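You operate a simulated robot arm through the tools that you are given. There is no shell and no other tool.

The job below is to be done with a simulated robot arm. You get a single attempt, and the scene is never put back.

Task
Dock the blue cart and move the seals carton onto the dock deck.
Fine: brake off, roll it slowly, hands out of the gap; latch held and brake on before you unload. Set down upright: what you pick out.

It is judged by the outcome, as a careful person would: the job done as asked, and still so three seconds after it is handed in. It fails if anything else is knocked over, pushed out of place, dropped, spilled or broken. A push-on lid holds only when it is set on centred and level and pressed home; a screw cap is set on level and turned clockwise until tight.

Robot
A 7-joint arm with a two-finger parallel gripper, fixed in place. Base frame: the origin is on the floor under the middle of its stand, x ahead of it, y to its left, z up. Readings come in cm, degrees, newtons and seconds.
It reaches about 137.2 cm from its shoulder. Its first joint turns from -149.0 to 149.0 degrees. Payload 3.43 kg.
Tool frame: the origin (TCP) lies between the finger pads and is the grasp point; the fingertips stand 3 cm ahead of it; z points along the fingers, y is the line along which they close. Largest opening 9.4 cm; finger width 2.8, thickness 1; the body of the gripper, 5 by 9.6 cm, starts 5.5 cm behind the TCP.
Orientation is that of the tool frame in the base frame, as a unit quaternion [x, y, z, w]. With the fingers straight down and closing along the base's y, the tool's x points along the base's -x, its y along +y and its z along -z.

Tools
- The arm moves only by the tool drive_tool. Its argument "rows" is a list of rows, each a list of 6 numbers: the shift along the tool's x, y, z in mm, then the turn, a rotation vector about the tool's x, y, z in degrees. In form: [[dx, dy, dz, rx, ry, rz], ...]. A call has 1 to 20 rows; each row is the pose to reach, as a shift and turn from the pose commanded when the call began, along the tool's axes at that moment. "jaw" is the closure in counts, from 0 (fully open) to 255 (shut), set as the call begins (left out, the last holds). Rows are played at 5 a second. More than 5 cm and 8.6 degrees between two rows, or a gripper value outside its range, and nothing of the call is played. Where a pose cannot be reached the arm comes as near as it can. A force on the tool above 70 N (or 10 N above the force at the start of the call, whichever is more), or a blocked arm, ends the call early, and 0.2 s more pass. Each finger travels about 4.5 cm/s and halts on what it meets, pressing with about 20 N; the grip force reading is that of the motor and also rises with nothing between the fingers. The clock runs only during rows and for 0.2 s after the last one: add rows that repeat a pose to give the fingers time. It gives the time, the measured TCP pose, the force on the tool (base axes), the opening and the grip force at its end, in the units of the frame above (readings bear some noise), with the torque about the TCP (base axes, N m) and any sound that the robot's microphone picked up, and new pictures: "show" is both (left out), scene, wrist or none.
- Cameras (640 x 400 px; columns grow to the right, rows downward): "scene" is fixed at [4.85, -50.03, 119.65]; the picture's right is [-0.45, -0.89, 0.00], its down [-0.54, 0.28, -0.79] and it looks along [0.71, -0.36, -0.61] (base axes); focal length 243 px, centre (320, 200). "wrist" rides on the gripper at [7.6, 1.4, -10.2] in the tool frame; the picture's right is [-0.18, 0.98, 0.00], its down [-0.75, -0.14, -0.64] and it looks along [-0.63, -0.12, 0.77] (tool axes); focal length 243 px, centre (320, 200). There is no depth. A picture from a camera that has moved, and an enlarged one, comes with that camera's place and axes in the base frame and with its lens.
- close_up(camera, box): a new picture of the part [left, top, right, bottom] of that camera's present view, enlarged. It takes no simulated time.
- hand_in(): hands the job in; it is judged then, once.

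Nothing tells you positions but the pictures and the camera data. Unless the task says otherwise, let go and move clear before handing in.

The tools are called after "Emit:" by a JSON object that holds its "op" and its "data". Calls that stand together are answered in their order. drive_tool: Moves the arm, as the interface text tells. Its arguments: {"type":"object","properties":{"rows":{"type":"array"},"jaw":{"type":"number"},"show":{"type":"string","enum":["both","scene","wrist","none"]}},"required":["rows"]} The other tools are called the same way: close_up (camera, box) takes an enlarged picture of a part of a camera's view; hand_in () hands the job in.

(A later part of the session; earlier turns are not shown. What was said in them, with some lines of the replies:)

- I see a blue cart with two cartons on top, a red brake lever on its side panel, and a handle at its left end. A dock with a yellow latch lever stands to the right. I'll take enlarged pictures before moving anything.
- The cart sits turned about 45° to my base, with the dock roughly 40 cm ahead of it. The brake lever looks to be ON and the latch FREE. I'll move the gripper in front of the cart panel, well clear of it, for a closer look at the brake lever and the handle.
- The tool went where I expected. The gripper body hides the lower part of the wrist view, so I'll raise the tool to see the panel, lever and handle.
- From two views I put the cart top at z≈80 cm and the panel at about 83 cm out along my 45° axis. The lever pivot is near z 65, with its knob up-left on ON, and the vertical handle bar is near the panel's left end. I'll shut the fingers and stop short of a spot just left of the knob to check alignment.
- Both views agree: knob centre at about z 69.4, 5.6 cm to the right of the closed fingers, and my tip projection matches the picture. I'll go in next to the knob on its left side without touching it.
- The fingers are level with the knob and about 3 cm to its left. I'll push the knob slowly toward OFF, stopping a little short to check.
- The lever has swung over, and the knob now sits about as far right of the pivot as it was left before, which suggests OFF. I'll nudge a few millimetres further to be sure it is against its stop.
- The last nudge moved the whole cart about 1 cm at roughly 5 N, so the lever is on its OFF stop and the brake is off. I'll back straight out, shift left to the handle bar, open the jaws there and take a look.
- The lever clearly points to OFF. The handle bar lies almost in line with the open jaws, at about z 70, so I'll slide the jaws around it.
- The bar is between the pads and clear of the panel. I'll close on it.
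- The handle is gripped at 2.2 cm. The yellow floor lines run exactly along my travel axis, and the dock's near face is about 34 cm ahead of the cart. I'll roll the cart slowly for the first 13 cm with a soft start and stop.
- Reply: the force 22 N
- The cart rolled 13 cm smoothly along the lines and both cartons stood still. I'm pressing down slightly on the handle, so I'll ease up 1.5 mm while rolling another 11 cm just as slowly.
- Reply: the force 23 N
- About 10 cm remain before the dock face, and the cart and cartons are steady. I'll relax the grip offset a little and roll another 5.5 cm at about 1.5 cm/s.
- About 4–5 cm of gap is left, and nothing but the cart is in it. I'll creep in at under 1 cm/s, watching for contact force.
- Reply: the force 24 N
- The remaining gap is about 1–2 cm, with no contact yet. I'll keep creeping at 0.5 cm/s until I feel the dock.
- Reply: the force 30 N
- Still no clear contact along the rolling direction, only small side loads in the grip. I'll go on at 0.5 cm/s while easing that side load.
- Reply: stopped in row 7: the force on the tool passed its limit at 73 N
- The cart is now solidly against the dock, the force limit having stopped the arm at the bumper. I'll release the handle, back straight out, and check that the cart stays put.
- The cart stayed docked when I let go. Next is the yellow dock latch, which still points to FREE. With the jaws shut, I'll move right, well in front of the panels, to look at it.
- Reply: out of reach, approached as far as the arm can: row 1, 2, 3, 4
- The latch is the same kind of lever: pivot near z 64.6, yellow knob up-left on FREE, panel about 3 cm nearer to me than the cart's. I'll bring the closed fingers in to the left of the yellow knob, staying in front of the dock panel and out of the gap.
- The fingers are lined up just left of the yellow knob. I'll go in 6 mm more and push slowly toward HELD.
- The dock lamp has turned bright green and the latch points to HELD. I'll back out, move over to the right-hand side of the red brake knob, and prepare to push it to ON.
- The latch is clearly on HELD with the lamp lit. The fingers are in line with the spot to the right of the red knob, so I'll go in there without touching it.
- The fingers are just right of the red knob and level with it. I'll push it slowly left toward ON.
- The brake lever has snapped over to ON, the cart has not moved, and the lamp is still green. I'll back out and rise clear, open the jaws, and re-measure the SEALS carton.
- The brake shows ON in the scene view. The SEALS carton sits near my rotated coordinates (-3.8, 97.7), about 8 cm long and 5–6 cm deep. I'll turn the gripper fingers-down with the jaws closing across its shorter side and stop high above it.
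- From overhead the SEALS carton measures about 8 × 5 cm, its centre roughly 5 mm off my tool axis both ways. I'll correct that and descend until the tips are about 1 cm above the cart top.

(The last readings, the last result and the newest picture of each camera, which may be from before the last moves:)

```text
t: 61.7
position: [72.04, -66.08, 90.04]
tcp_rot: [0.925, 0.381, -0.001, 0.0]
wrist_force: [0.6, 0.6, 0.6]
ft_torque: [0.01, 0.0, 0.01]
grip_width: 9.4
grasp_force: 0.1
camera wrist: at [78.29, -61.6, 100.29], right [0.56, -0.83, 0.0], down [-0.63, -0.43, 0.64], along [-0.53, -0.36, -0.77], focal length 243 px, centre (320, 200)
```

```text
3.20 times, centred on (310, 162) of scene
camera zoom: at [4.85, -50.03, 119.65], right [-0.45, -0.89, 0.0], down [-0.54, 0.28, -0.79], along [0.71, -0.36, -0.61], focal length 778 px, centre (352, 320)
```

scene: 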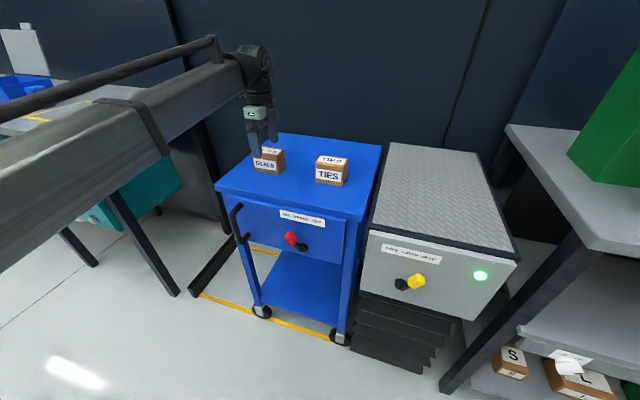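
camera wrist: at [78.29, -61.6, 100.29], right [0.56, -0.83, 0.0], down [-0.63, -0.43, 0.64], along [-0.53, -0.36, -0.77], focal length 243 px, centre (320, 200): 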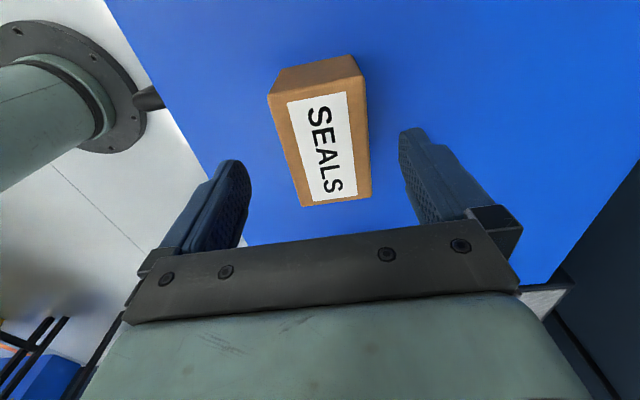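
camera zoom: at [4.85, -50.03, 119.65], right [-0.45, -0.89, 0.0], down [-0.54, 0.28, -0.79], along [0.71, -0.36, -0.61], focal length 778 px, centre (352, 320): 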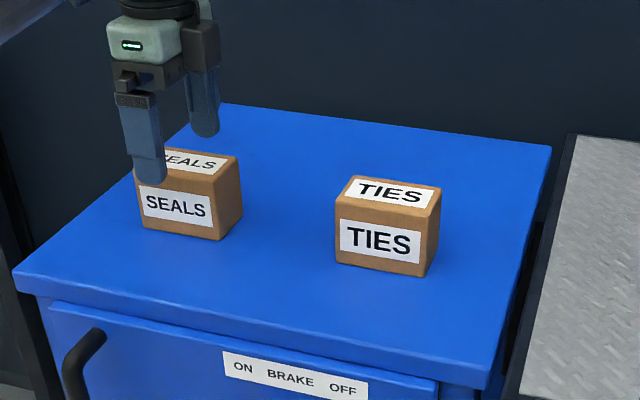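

The carton is centred between the pads, needing only about 3 mm of correction. I'll go down the last 5.6 cm slowly and then close.

Emit:
{"op": "drive_tool", "data": {"rows": [[1, 3, 10, 0, 0, 0], [1, 3, 22, 0, 0, 0], [1, 3, 34, 0, 0, 0], [1, 3, 44, 0, 0, 0], [1, 3, 52, 0, 0, 0], [1, 3, 56, 0, 0, 0]], "show": "scene"}}

Emit:
{"op": "close_up", "data": {"camera": "scene", "box": [210, 100, 410, 225]}}

Emit:
{"op": "close_up", "data": {"camera": "wrist", "box": [160, 20, 480, 220]}}

```text
t: 63.1
position: [72.29, -66.15, 84.43]
tcp_rot: [0.924, 0.382, -0.001, 0.0]
wrist_force: [0.1, -0.1, 1.0]
ft_torque: [0.06, 0.0, 0.01]
grip_width: 9.4
grasp_force: 0.0
```

scene: 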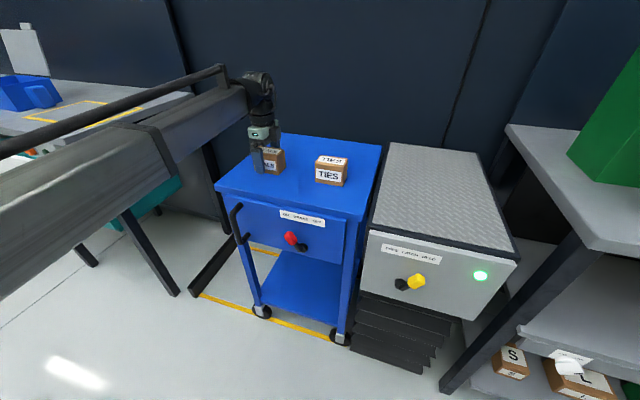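

```text
3.20 times, centred on (310, 162) of scene
camera zoom: at [4.85, -50.03, 119.65], right [-0.45, -0.89, 0.0], down [-0.54, 0.28, -0.79], along [0.71, -0.36, -0.61], focal length 778 px, centre (352, 320)
```

zoom: 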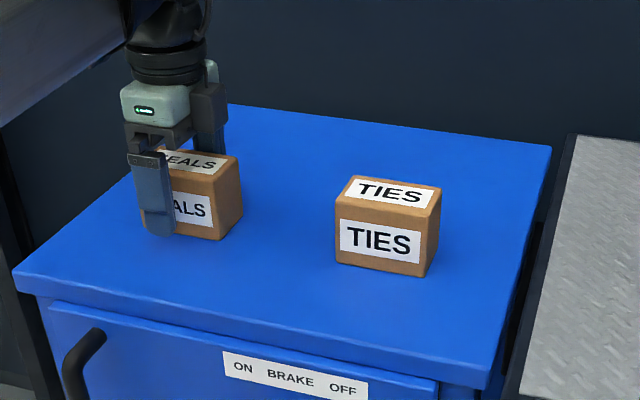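

```text
2.00 times, centred on (320, 120) of wrist
camera zoom: at [78.74, -61.78, 94.7], right [0.56, -0.83, 0.0], down [-0.63, -0.43, 0.64], along [-0.53, -0.36, -0.77], focal length 485 px, centre (320, 360)
```

zoom: 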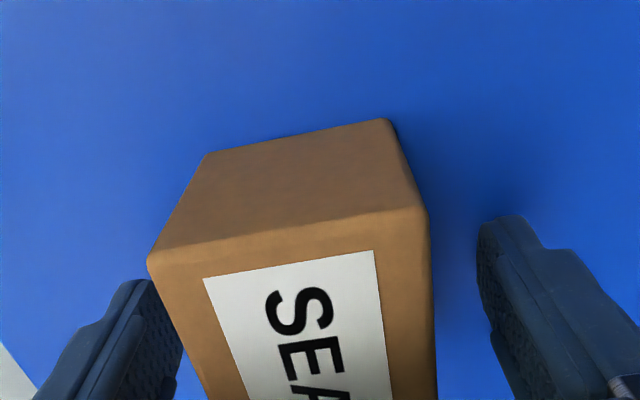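

The pads straddle the carton evenly, with the tips about 1 cm above the cart top. I'll close now.

Emit:
{"op": "drive_tool", "data": {"rows": [[0, 0, 0, 0, 0, 0], [0, 0, 0, 0, 0, 0], [0, 0, 0, 0, 0, 0], [0, 0, 0, 0, 0, 0], [0, 0, 0, 0, 0, 0], [0, 0, 0, 0, 0, 0]], "jaw": 255, "show": "both"}}

Emit:
{"op": "close_up", "data": {"camera": "scene", "box": [210, 100, 410, 225]}}

```text
t: 64.5
position: [72.26, -66.24, 84.36]
tcp_rot: [0.924, 0.382, -0.001, 0.0]
wrist_force: [-0.1, 0.2, 0.1]
ft_torque: [0.02, -0.03, 0.0]
grip_width: 5.94
grasp_force: 19.7
camera wrist: at [78.74, -61.78, 94.72], right [0.56, -0.83, 0.0], down [-0.63, -0.43, 0.64], along [-0.53, -0.36, -0.77], focal length 243 px, centre (320, 200)
```

scene: 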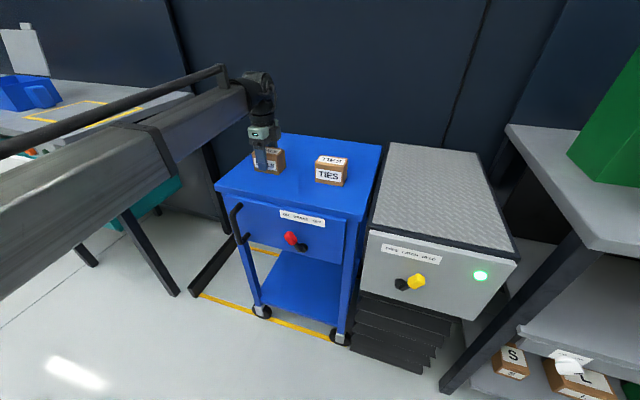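
wrist: 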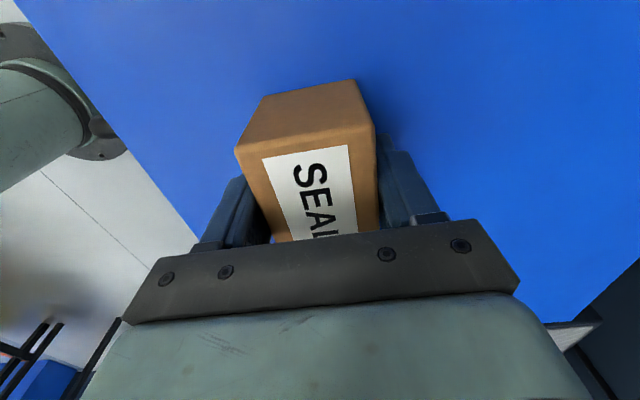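

```text
3.20 times, centred on (310, 162) of scene
camera zoom: at [4.85, -50.03, 119.65], right [-0.45, -0.89, 0.0], down [-0.54, 0.28, -0.79], along [0.71, -0.36, -0.61], focal length 778 px, centre (352, 320)
```

zoom: 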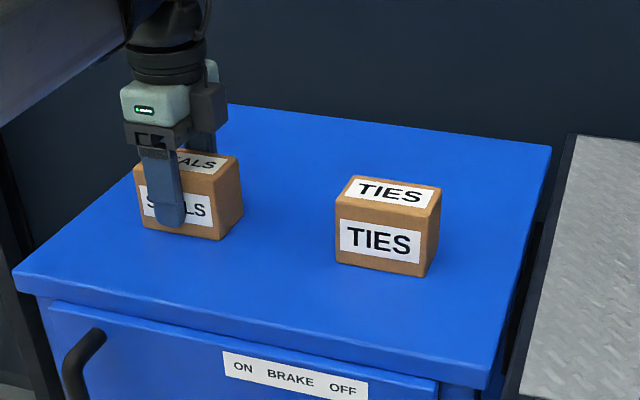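

Gripped at 5.9 cm. I'll lift straight up about 15 cm, gently.

Emit:
{"op": "drive_tool", "data": {"rows": [[0, 0, -4, 0, 0, 0], [0, 0, -12, 0, 0, 0], [0, 0, -24, 0, 0, 0], [0, 0, -40, 0, 0, 0], [0, 0, -60, 0, 0, 0], [0, 0, -80, 0, 0, 0], [0, 0, -100, 0, 0, 0], [0, 0, -120, 0, 0, 0], [0, 0, -138, 0, 0, 0], [0, 0, -150, 0, 0, 0]], "show": "both"}}

```text
t: 66.7
position: [72.37, -66.25, 99.4]
tcp_rot: [0.924, 0.382, -0.002, -0.001]
wrist_force: [-0.6, -0.1, -0.7]
ft_torque: [-0.01, 0.0, 0.0]
grip_width: 5.89
grasp_force: 20.1
camera wrist: at [78.75, -61.78, 109.76], right [0.56, -0.83, 0.0], down [-0.63, -0.43, 0.64], along [-0.53, -0.36, -0.77], focal length 243 px, centre (320, 200)
```

scene: 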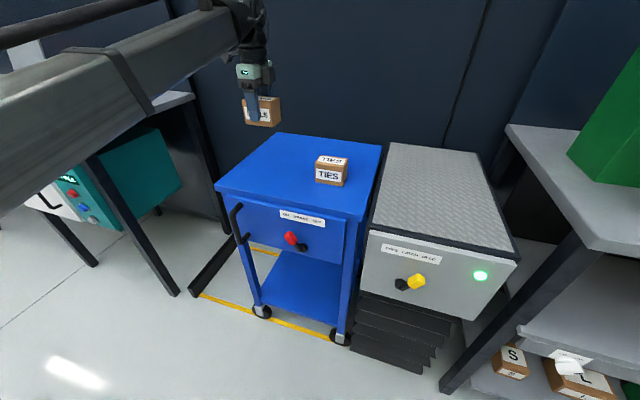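
wrist: 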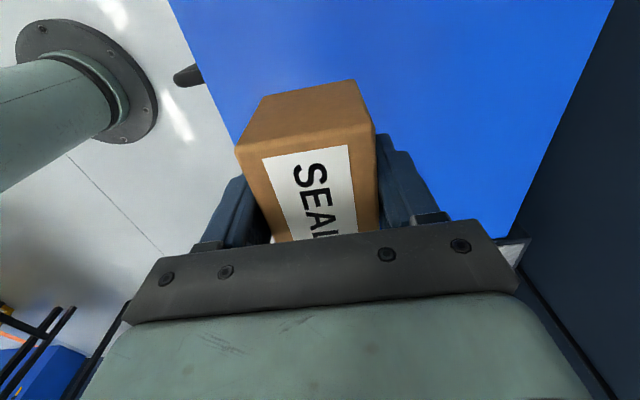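

The carton came up cleanly and level. I'll carry it across at this height to above the dock deck, well past the cart edge.

Emit:
{"op": "drive_tool", "data": {"rows": [[-10, 0, 0, 0, 0, 0], [-28, -1, 0, 0, 0, 0], [-52, -2, 0, 0, 0, 0], [-80, -3, 0, 0, 0, 0], [-110, -4, 0, 0, 0, 0], [-140, -5, 0, 0, 0, 0], [-170, -6, 0, 0, 0, 0], [-200, -7, 0, 0, 0, 0], [-230, -8, 0, 0, 0, 0], [-260, -9, 0, 0, 0, 0], [-290, -10, 0, 0, 0, 0], [-320, -11, 0, 0, 0, 0], [-350, -12, 0, 0, 0, 0], [-380, -13, 0, 0, 0, 0], [-410, -14, 0, 0, 0, 0], [-438, -15, 0, 0, 0, 0], [-460, -15, 0, 0, 0, 0], [-474, -15, 0, 0, 0, 0], [-481, -15, 0, 0, 0, 0], [-483, -15, 0, 0, 0, 0]], "show": "both"}}

Emit:
{"op": "close_up", "data": {"camera": "scene", "box": [320, 60, 560, 210]}}

```text
t: 70.9
position: [37.19, -99.46, 99.63]
tcp_rot: [0.924, 0.382, -0.001, 0.0]
wrist_force: [0.4, 0.3, -1.0]
ft_torque: [0.01, 0.03, 0.03]
grip_width: 5.91
grasp_force: 19.9
camera wrist: at [43.51, -94.9, 109.9], right [0.56, -0.83, 0.0], down [-0.63, -0.43, 0.64], along [-0.53, -0.36, -0.77], focal length 243 px, centre (320, 200)
```

scene: 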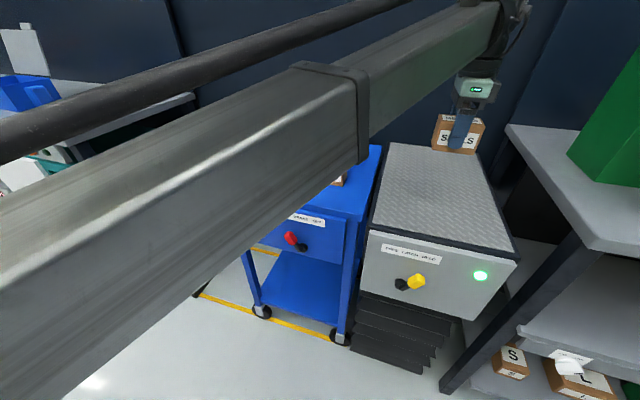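
wrist: 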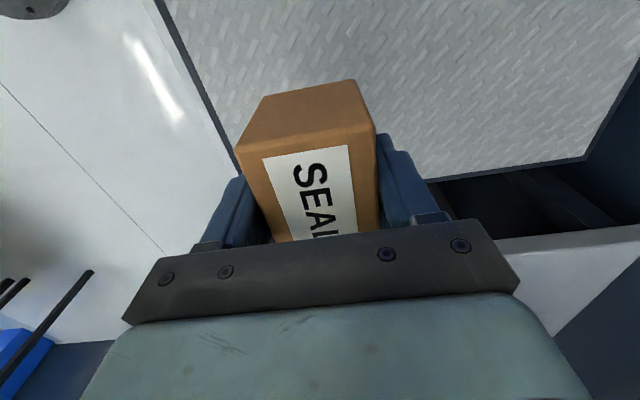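

```text
2.67 times, centred on (440, 135) of scene
camera zoom: at [4.85, -50.03, 119.65], right [-0.45, -0.89, 0.0], down [-0.54, 0.28, -0.79], along [0.71, -0.36, -0.61], focal length 648 px, centre (0, 373)
```

zoom: 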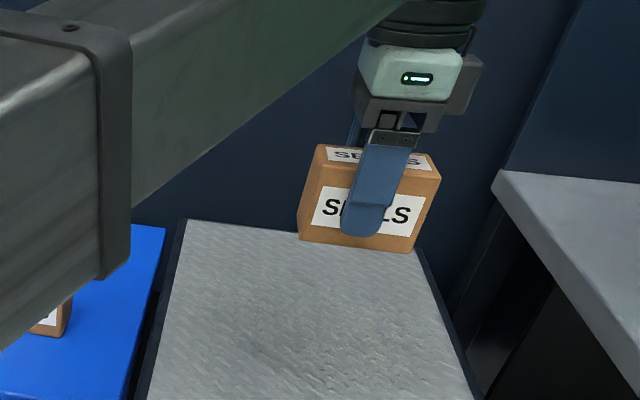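

The carton is above the dock deck, about 14 cm from its near edge. I'll lower it most of the way and then check the remaining gap.

Emit:
{"op": "drive_tool", "data": {"rows": [[0, 0, 10, 0, 0, 0], [0, 0, 25, 0, 0, 0], [0, 0, 42, 0, 0, 0], [0, 0, 59, 0, 0, 0], [0, 0, 76, 0, 0, 0], [0, 0, 92, 0, 0, 0], [0, 0, 105, 0, 0, 0], [0, 0, 113, 0, 0, 0], [0, 0, 116, 0, 0, 0]], "show": "both"}}

Emit:
{"op": "close_up", "data": {"camera": "scene", "box": [340, 110, 540, 235]}}

```text
t: 72.9
position: [37.14, -99.34, 87.96]
tcp_rot: [0.924, 0.382, -0.002, -0.001]
wrist_force: [-0.4, 0.4, -2.1]
ft_torque: [-0.02, -0.03, -0.03]
grip_width: 5.93
grasp_force: 20.2
camera wrist: at [43.56, -94.88, 98.26], right [0.56, -0.83, 0.0], down [-0.63, -0.43, 0.64], along [-0.53, -0.36, -0.77], focal length 243 px, centre (320, 200)
```

scene: 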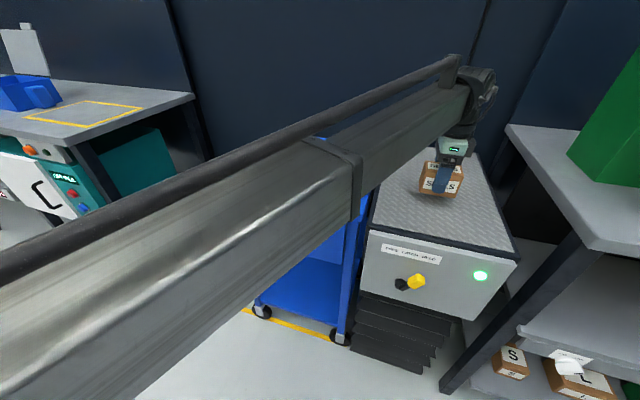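
wrist: 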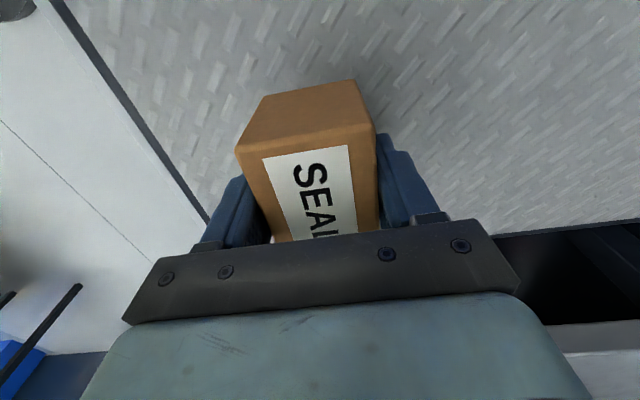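

```text
3.20 times, centred on (440, 172) of scene
camera zoom: at [4.85, -50.03, 119.65], right [-0.45, -0.89, 0.0], down [-0.54, 0.28, -0.79], along [0.71, -0.36, -0.61], focal length 778 px, centre (-64, 288)
```

zoom: 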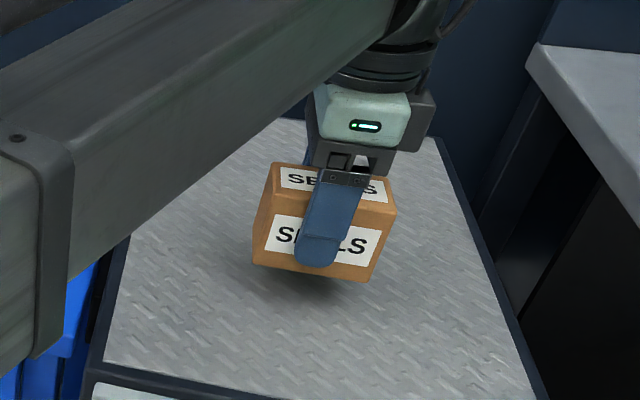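

A shadow shows a couple of centimetres of gap below the carton. I'll lower 2 cm more, then feel for contact in 1 mm steps.

Emit:
{"op": "drive_tool", "data": {"rows": [[0, 0, 3, 0, 0, 0], [0, 0, 6, 0, 0, 0], [0, 0, 9, 0, 0, 0], [0, 0, 12, 0, 0, 0], [0, 0, 15, 0, 0, 0], [0, 0, 18, 0, 0, 0], [0, 0, 20, 0, 0, 0]], "show": "scene"}}

Emit:
{"op": "close_up", "data": {"camera": "scene", "box": [380, 130, 500, 205]}}

```text
t: 74.5
position: [37.06, -99.28, 86.14]
tcp_rot: [0.924, 0.382, -0.001, 0.0]
wrist_force: [0.2, -0.5, -1.7]
ft_torque: [-0.01, 0.01, 0.02]
grip_width: 5.92
grasp_force: 20.2
```

scene: 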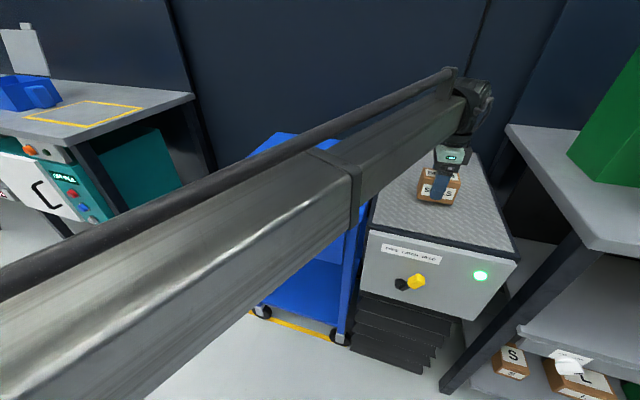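

```text
5.33 times, centred on (440, 168) of scene
camera zoom: at [4.85, -50.03, 119.65], right [-0.45, -0.89, 0.0], down [-0.54, 0.28, -0.79], along [0.71, -0.36, -0.61], focal length 1296 px, centre (-320, 373)
```

zoom: 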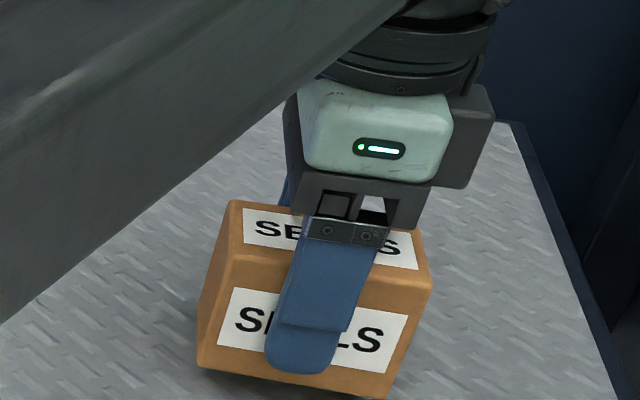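

Not touching yet. I'll continue down at 1 mm per step.

Emit:
{"op": "drive_tool", "data": {"rows": [[0, 0, 1, 0, 0, 0], [0, 0, 2, 0, 0, 0], [0, 0, 3, 0, 0, 0], [0, 0, 4, 0, 0, 0], [0, 0, 5, 0, 0, 0], [0, 0, 6, 0, 0, 0], [0, 0, 7, 0, 0, 0], [0, 0, 8, 0, 0, 0]], "show": "none"}}

Emit:
{"op": "close_up", "data": {"camera": "scene", "box": [380, 140, 500, 215]}}

```text
t: 76.3
position: [37.15, -99.26, 85.25]
tcp_rot: [0.924, 0.382, -0.001, 0.0]
wrist_force: [-0.1, -0.8, -2.1]
ft_torque: [-0.01, 0.01, 0.03]
grip_width: 5.91
grasp_force: 19.9
```

```text
5.33 times, centred on (440, 178) of scene
camera zoom: at [4.85, -50.03, 119.65], right [-0.45, -0.89, 0.0], down [-0.54, 0.28, -0.79], along [0.71, -0.36, -0.61], focal length 1296 px, centre (-320, 320)
```

zoom: 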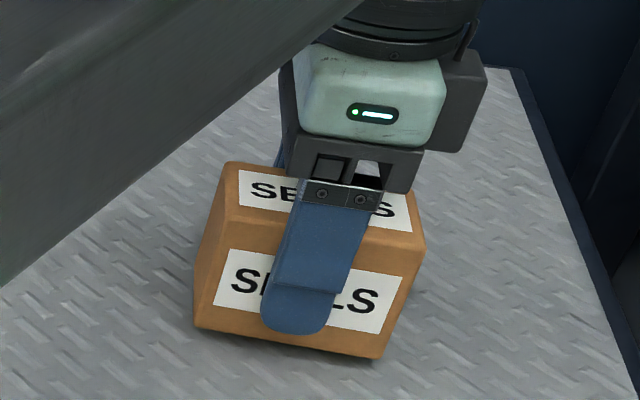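

The shadow has nearly closed under the carton. I'll take a few more 1 mm steps.

Emit:
{"op": "drive_tool", "data": {"rows": [[0, 0, 1, 0, 0, 0], [0, 0, 2, 0, 0, 0], [0, 0, 3, 0, 0, 0], [0, 0, 4, 0, 0, 0], [0, 0, 5, 0, 0, 0]], "show": "none"}}

Emit:
{"op": "close_up", "data": {"camera": "scene", "box": [380, 140, 500, 215]}}

```text
t: 77.5
position: [37.13, -99.37, 84.79]
tcp_rot: [0.924, 0.382, -0.001, 0.0]
wrist_force: [-0.3, -0.8, -2.3]
ft_torque: [-0.03, 0.01, 0.01]
grip_width: 5.92
grasp_force: 19.8
```

```text
5.33 times, centred on (440, 178) of scene
camera zoom: at [4.85, -50.03, 119.65], right [-0.45, -0.89, 0.0], down [-0.54, 0.28, -0.79], along [0.71, -0.36, -0.61], focal length 1296 px, centre (-320, 320)
```

zoom: 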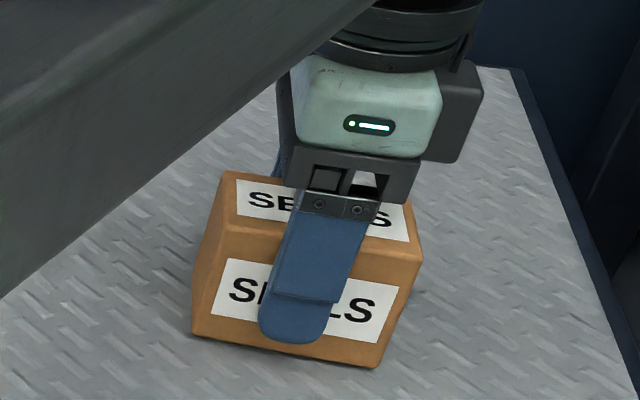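

Still only the carton's weight on the gripper. Going on in 1 mm steps.

Emit:
{"op": "drive_tool", "data": {"rows": [[0, 0, 1, 0, 0, 0], [0, 0, 2, 0, 0, 0], [0, 0, 3, 0, 0, 0], [0, 0, 4, 0, 0, 0]], "show": "none"}}

Emit:
{"op": "close_up", "data": {"camera": "scene", "box": [380, 140, 500, 215]}}

```text
t: 78.5
position: [37.15, -99.29, 84.4]
tcp_rot: [0.924, 0.382, -0.001, -0.001]
wrist_force: [-0.6, 3.2, 4.8]
ft_torque: [-0.13, -0.07, -0.02]
grip_width: 5.91
grasp_force: 19.5
```

```text
5.33 times, centred on (440, 178) of scene
camera zoom: at [4.85, -50.03, 119.65], right [-0.45, -0.89, 0.0], down [-0.54, 0.28, -0.79], along [0.71, -0.36, -0.61], focal length 1296 px, centre (-320, 320)
```

zoom: 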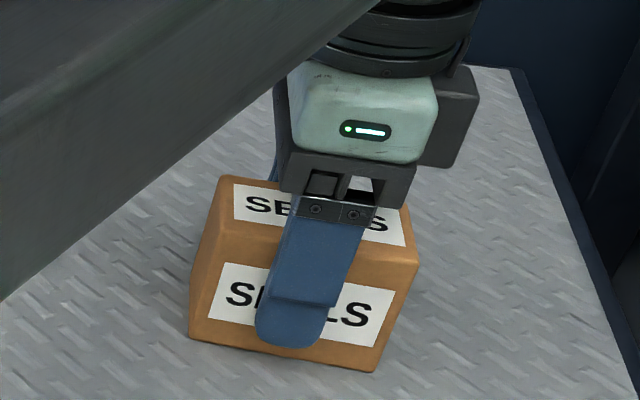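

The carton is down: force on the tool flipped to +5 N at the same height where it stood on the cart. I'll open the jaws and hold still.

Emit:
{"op": "drive_tool", "data": {"rows": [[0, 0, 0, 0, 0, 0], [0, 0, 0, 0, 0, 0], [0, 0, 0, 0, 0, 0], [0, 0, 0, 0, 0, 0], [0, 0, 0, 0, 0, 0]], "jaw": 0, "show": "both"}}

Emit:
{"op": "close_up", "data": {"camera": "scene", "box": [380, 140, 500, 215]}}

```text
t: 79.7
position: [37.21, -99.28, 84.43]
tcp_rot: [0.924, 0.382, -0.003, 0.0]
wrist_force: [-0.2, 0.3, 0.4]
ft_torque: [0.0, 0.02, 0.0]
grip_width: 9.38
grasp_force: 0.1
camera wrist: at [43.53, -94.84, 94.65], right [0.56, -0.83, 0.0], down [-0.63, -0.43, 0.64], along [-0.53, -0.36, -0.77], focal length 243 px, centre (320, 200)
```

scene: 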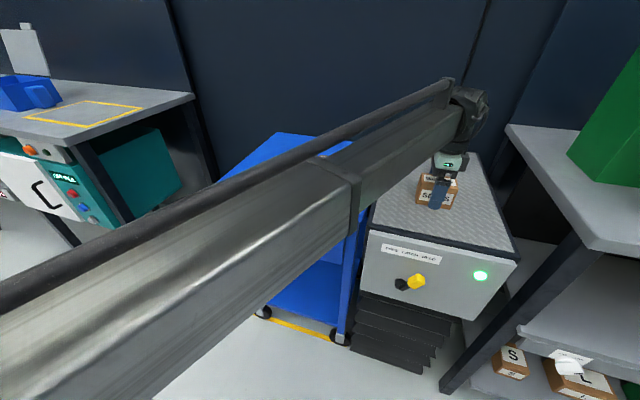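
wrist: 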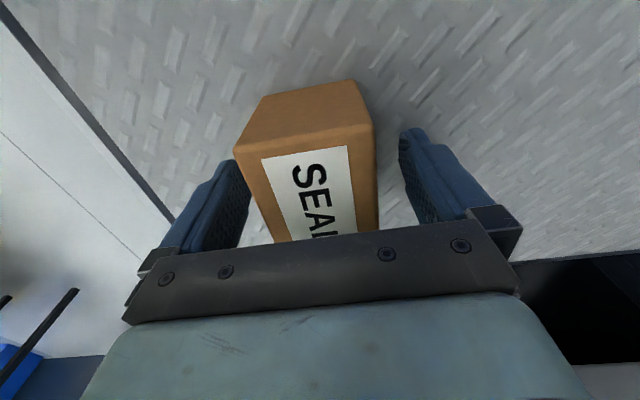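

```text
5.33 times, centred on (440, 178) of scene
camera zoom: at [4.85, -50.03, 119.65], right [-0.45, -0.89, 0.0], down [-0.54, 0.28, -0.79], along [0.71, -0.36, -0.61], focal length 1296 px, centre (-320, 320)
```

zoom: 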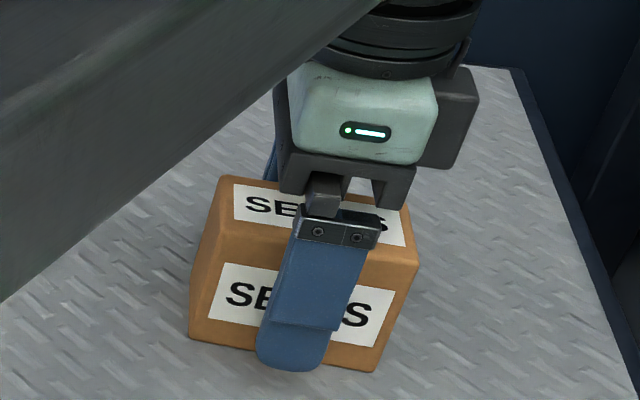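

The jaws are open on both sides and the carton did not move. I'll rise straight up, then draw back toward the base so the scene camera can see everything.

Emit:
{"op": "drive_tool", "data": {"rows": [[0, 0, -8, 0, 0, 0], [0, 0, -25, 0, 0, 0], [0, 0, -50, 0, 0, 0], [0, 0, -85, 0, 0, 0], [0, 0, -120, 0, 0, 0], [0, 0, -155, 0, 0, 0], [0, 0, -190, 0, 0, 0], [20, -30, -210, 0, 0, 0], [55, -60, -215, 0, 0, 0], [90, -90, -215, 0, 0, 0], [125, -120, -215, 0, 0, 0], [160, -150, -215, 0, 0, 0], [195, -180, -215, 0, 0, 0], [230, -200, -215, 0, 0, 0], [265, -210, -215, 0, 0, 0], [300, -220, -215, 0, 0, 0]], "show": "both"}}

Emit:
{"op": "close_up", "data": {"camera": "scene", "box": [340, 120, 540, 245]}}

Emit:
{"op": "close_up", "data": {"camera": "scene", "box": [200, 120, 440, 270]}}

```text
t: 83.1
position: [42.92, -62.5, 106.07]
tcp_rot: [0.924, 0.382, -0.002, 0.0]
wrist_force: [0.1, -0.1, 0.2]
ft_torque: [-0.01, 0.0, -0.06]
grip_width: 9.42
grasp_force: 0.1
camera wrist: at [49.33, -58.04, 116.31], right [0.56, -0.83, 0.0], down [-0.63, -0.43, 0.64], along [-0.53, -0.36, -0.77], focal length 243 px, centre (320, 200)
```

scene: 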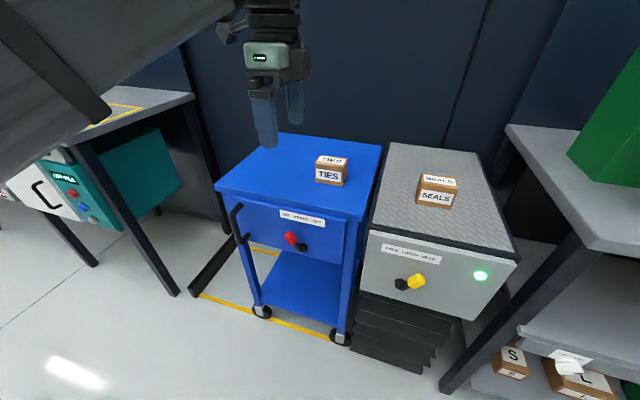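
wrist: 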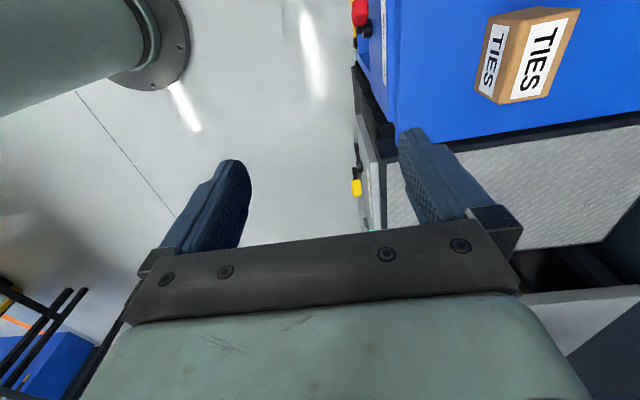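

```text
3.20 times, centred on (440, 182) of scene
camera zoom: at [4.85, -50.03, 119.65], right [-0.45, -0.89, 0.0], down [-0.54, 0.28, -0.79], along [0.71, -0.36, -0.61], focal length 778 px, centre (-64, 256)
```

zoom: 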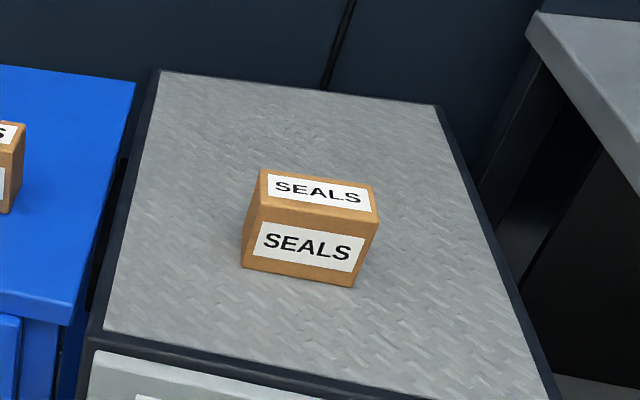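

```text
2.67 times, centred on (320, 195) of scene
camera zoom: at [4.85, -50.03, 119.65], right [-0.45, -0.89, 0.0], down [-0.54, 0.28, -0.79], along [0.71, -0.36, -0.61], focal length 648 px, centre (320, 213)
```

zoom: 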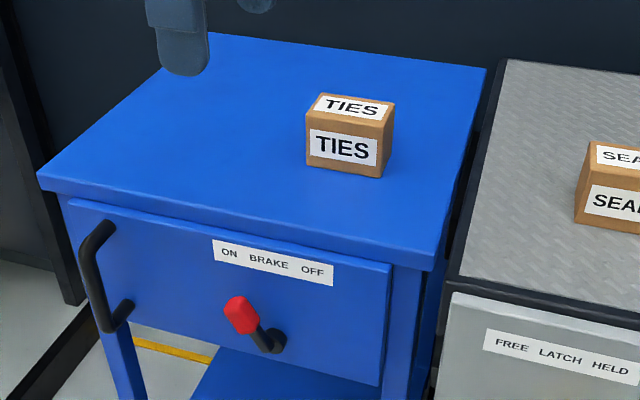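

The SEALS carton stands upright on the dock deck and TIES is still in place on the cart. The cart is against the dock, the brake is ON, the latch is HELD with its green lamp lit, and the gripper is empty and clear. I'm handing it in.

Emit:
{"op": "hand_in", "data": {}}

```text
The job is handed in.
```

The blue cart is docked and the SEALS carton is standing upright on the dock deck; I've handed the job in.

- **Rolling:** I took the brake off and rolled the cart in by its handle. Speed was about 4 cm/s at first, easing to 0.5 cm/s near the dock. The gripper stayed out of the gap throughout.
- **Contact:** The cart met the dock with a brief force of 73 N, which tripped the arm's limit and stopped it. The cart stayed put when I let go.
- **Before unloading:** I set the latch to HELD and its green lamp came on. Then I set the brake to ON.
- **Unloading:** I moved only the SEALS carton. The TIES carton is still in its place on the cart, and nothing was knocked over or dropped.

The gripper was open and clear of everything when I handed in.
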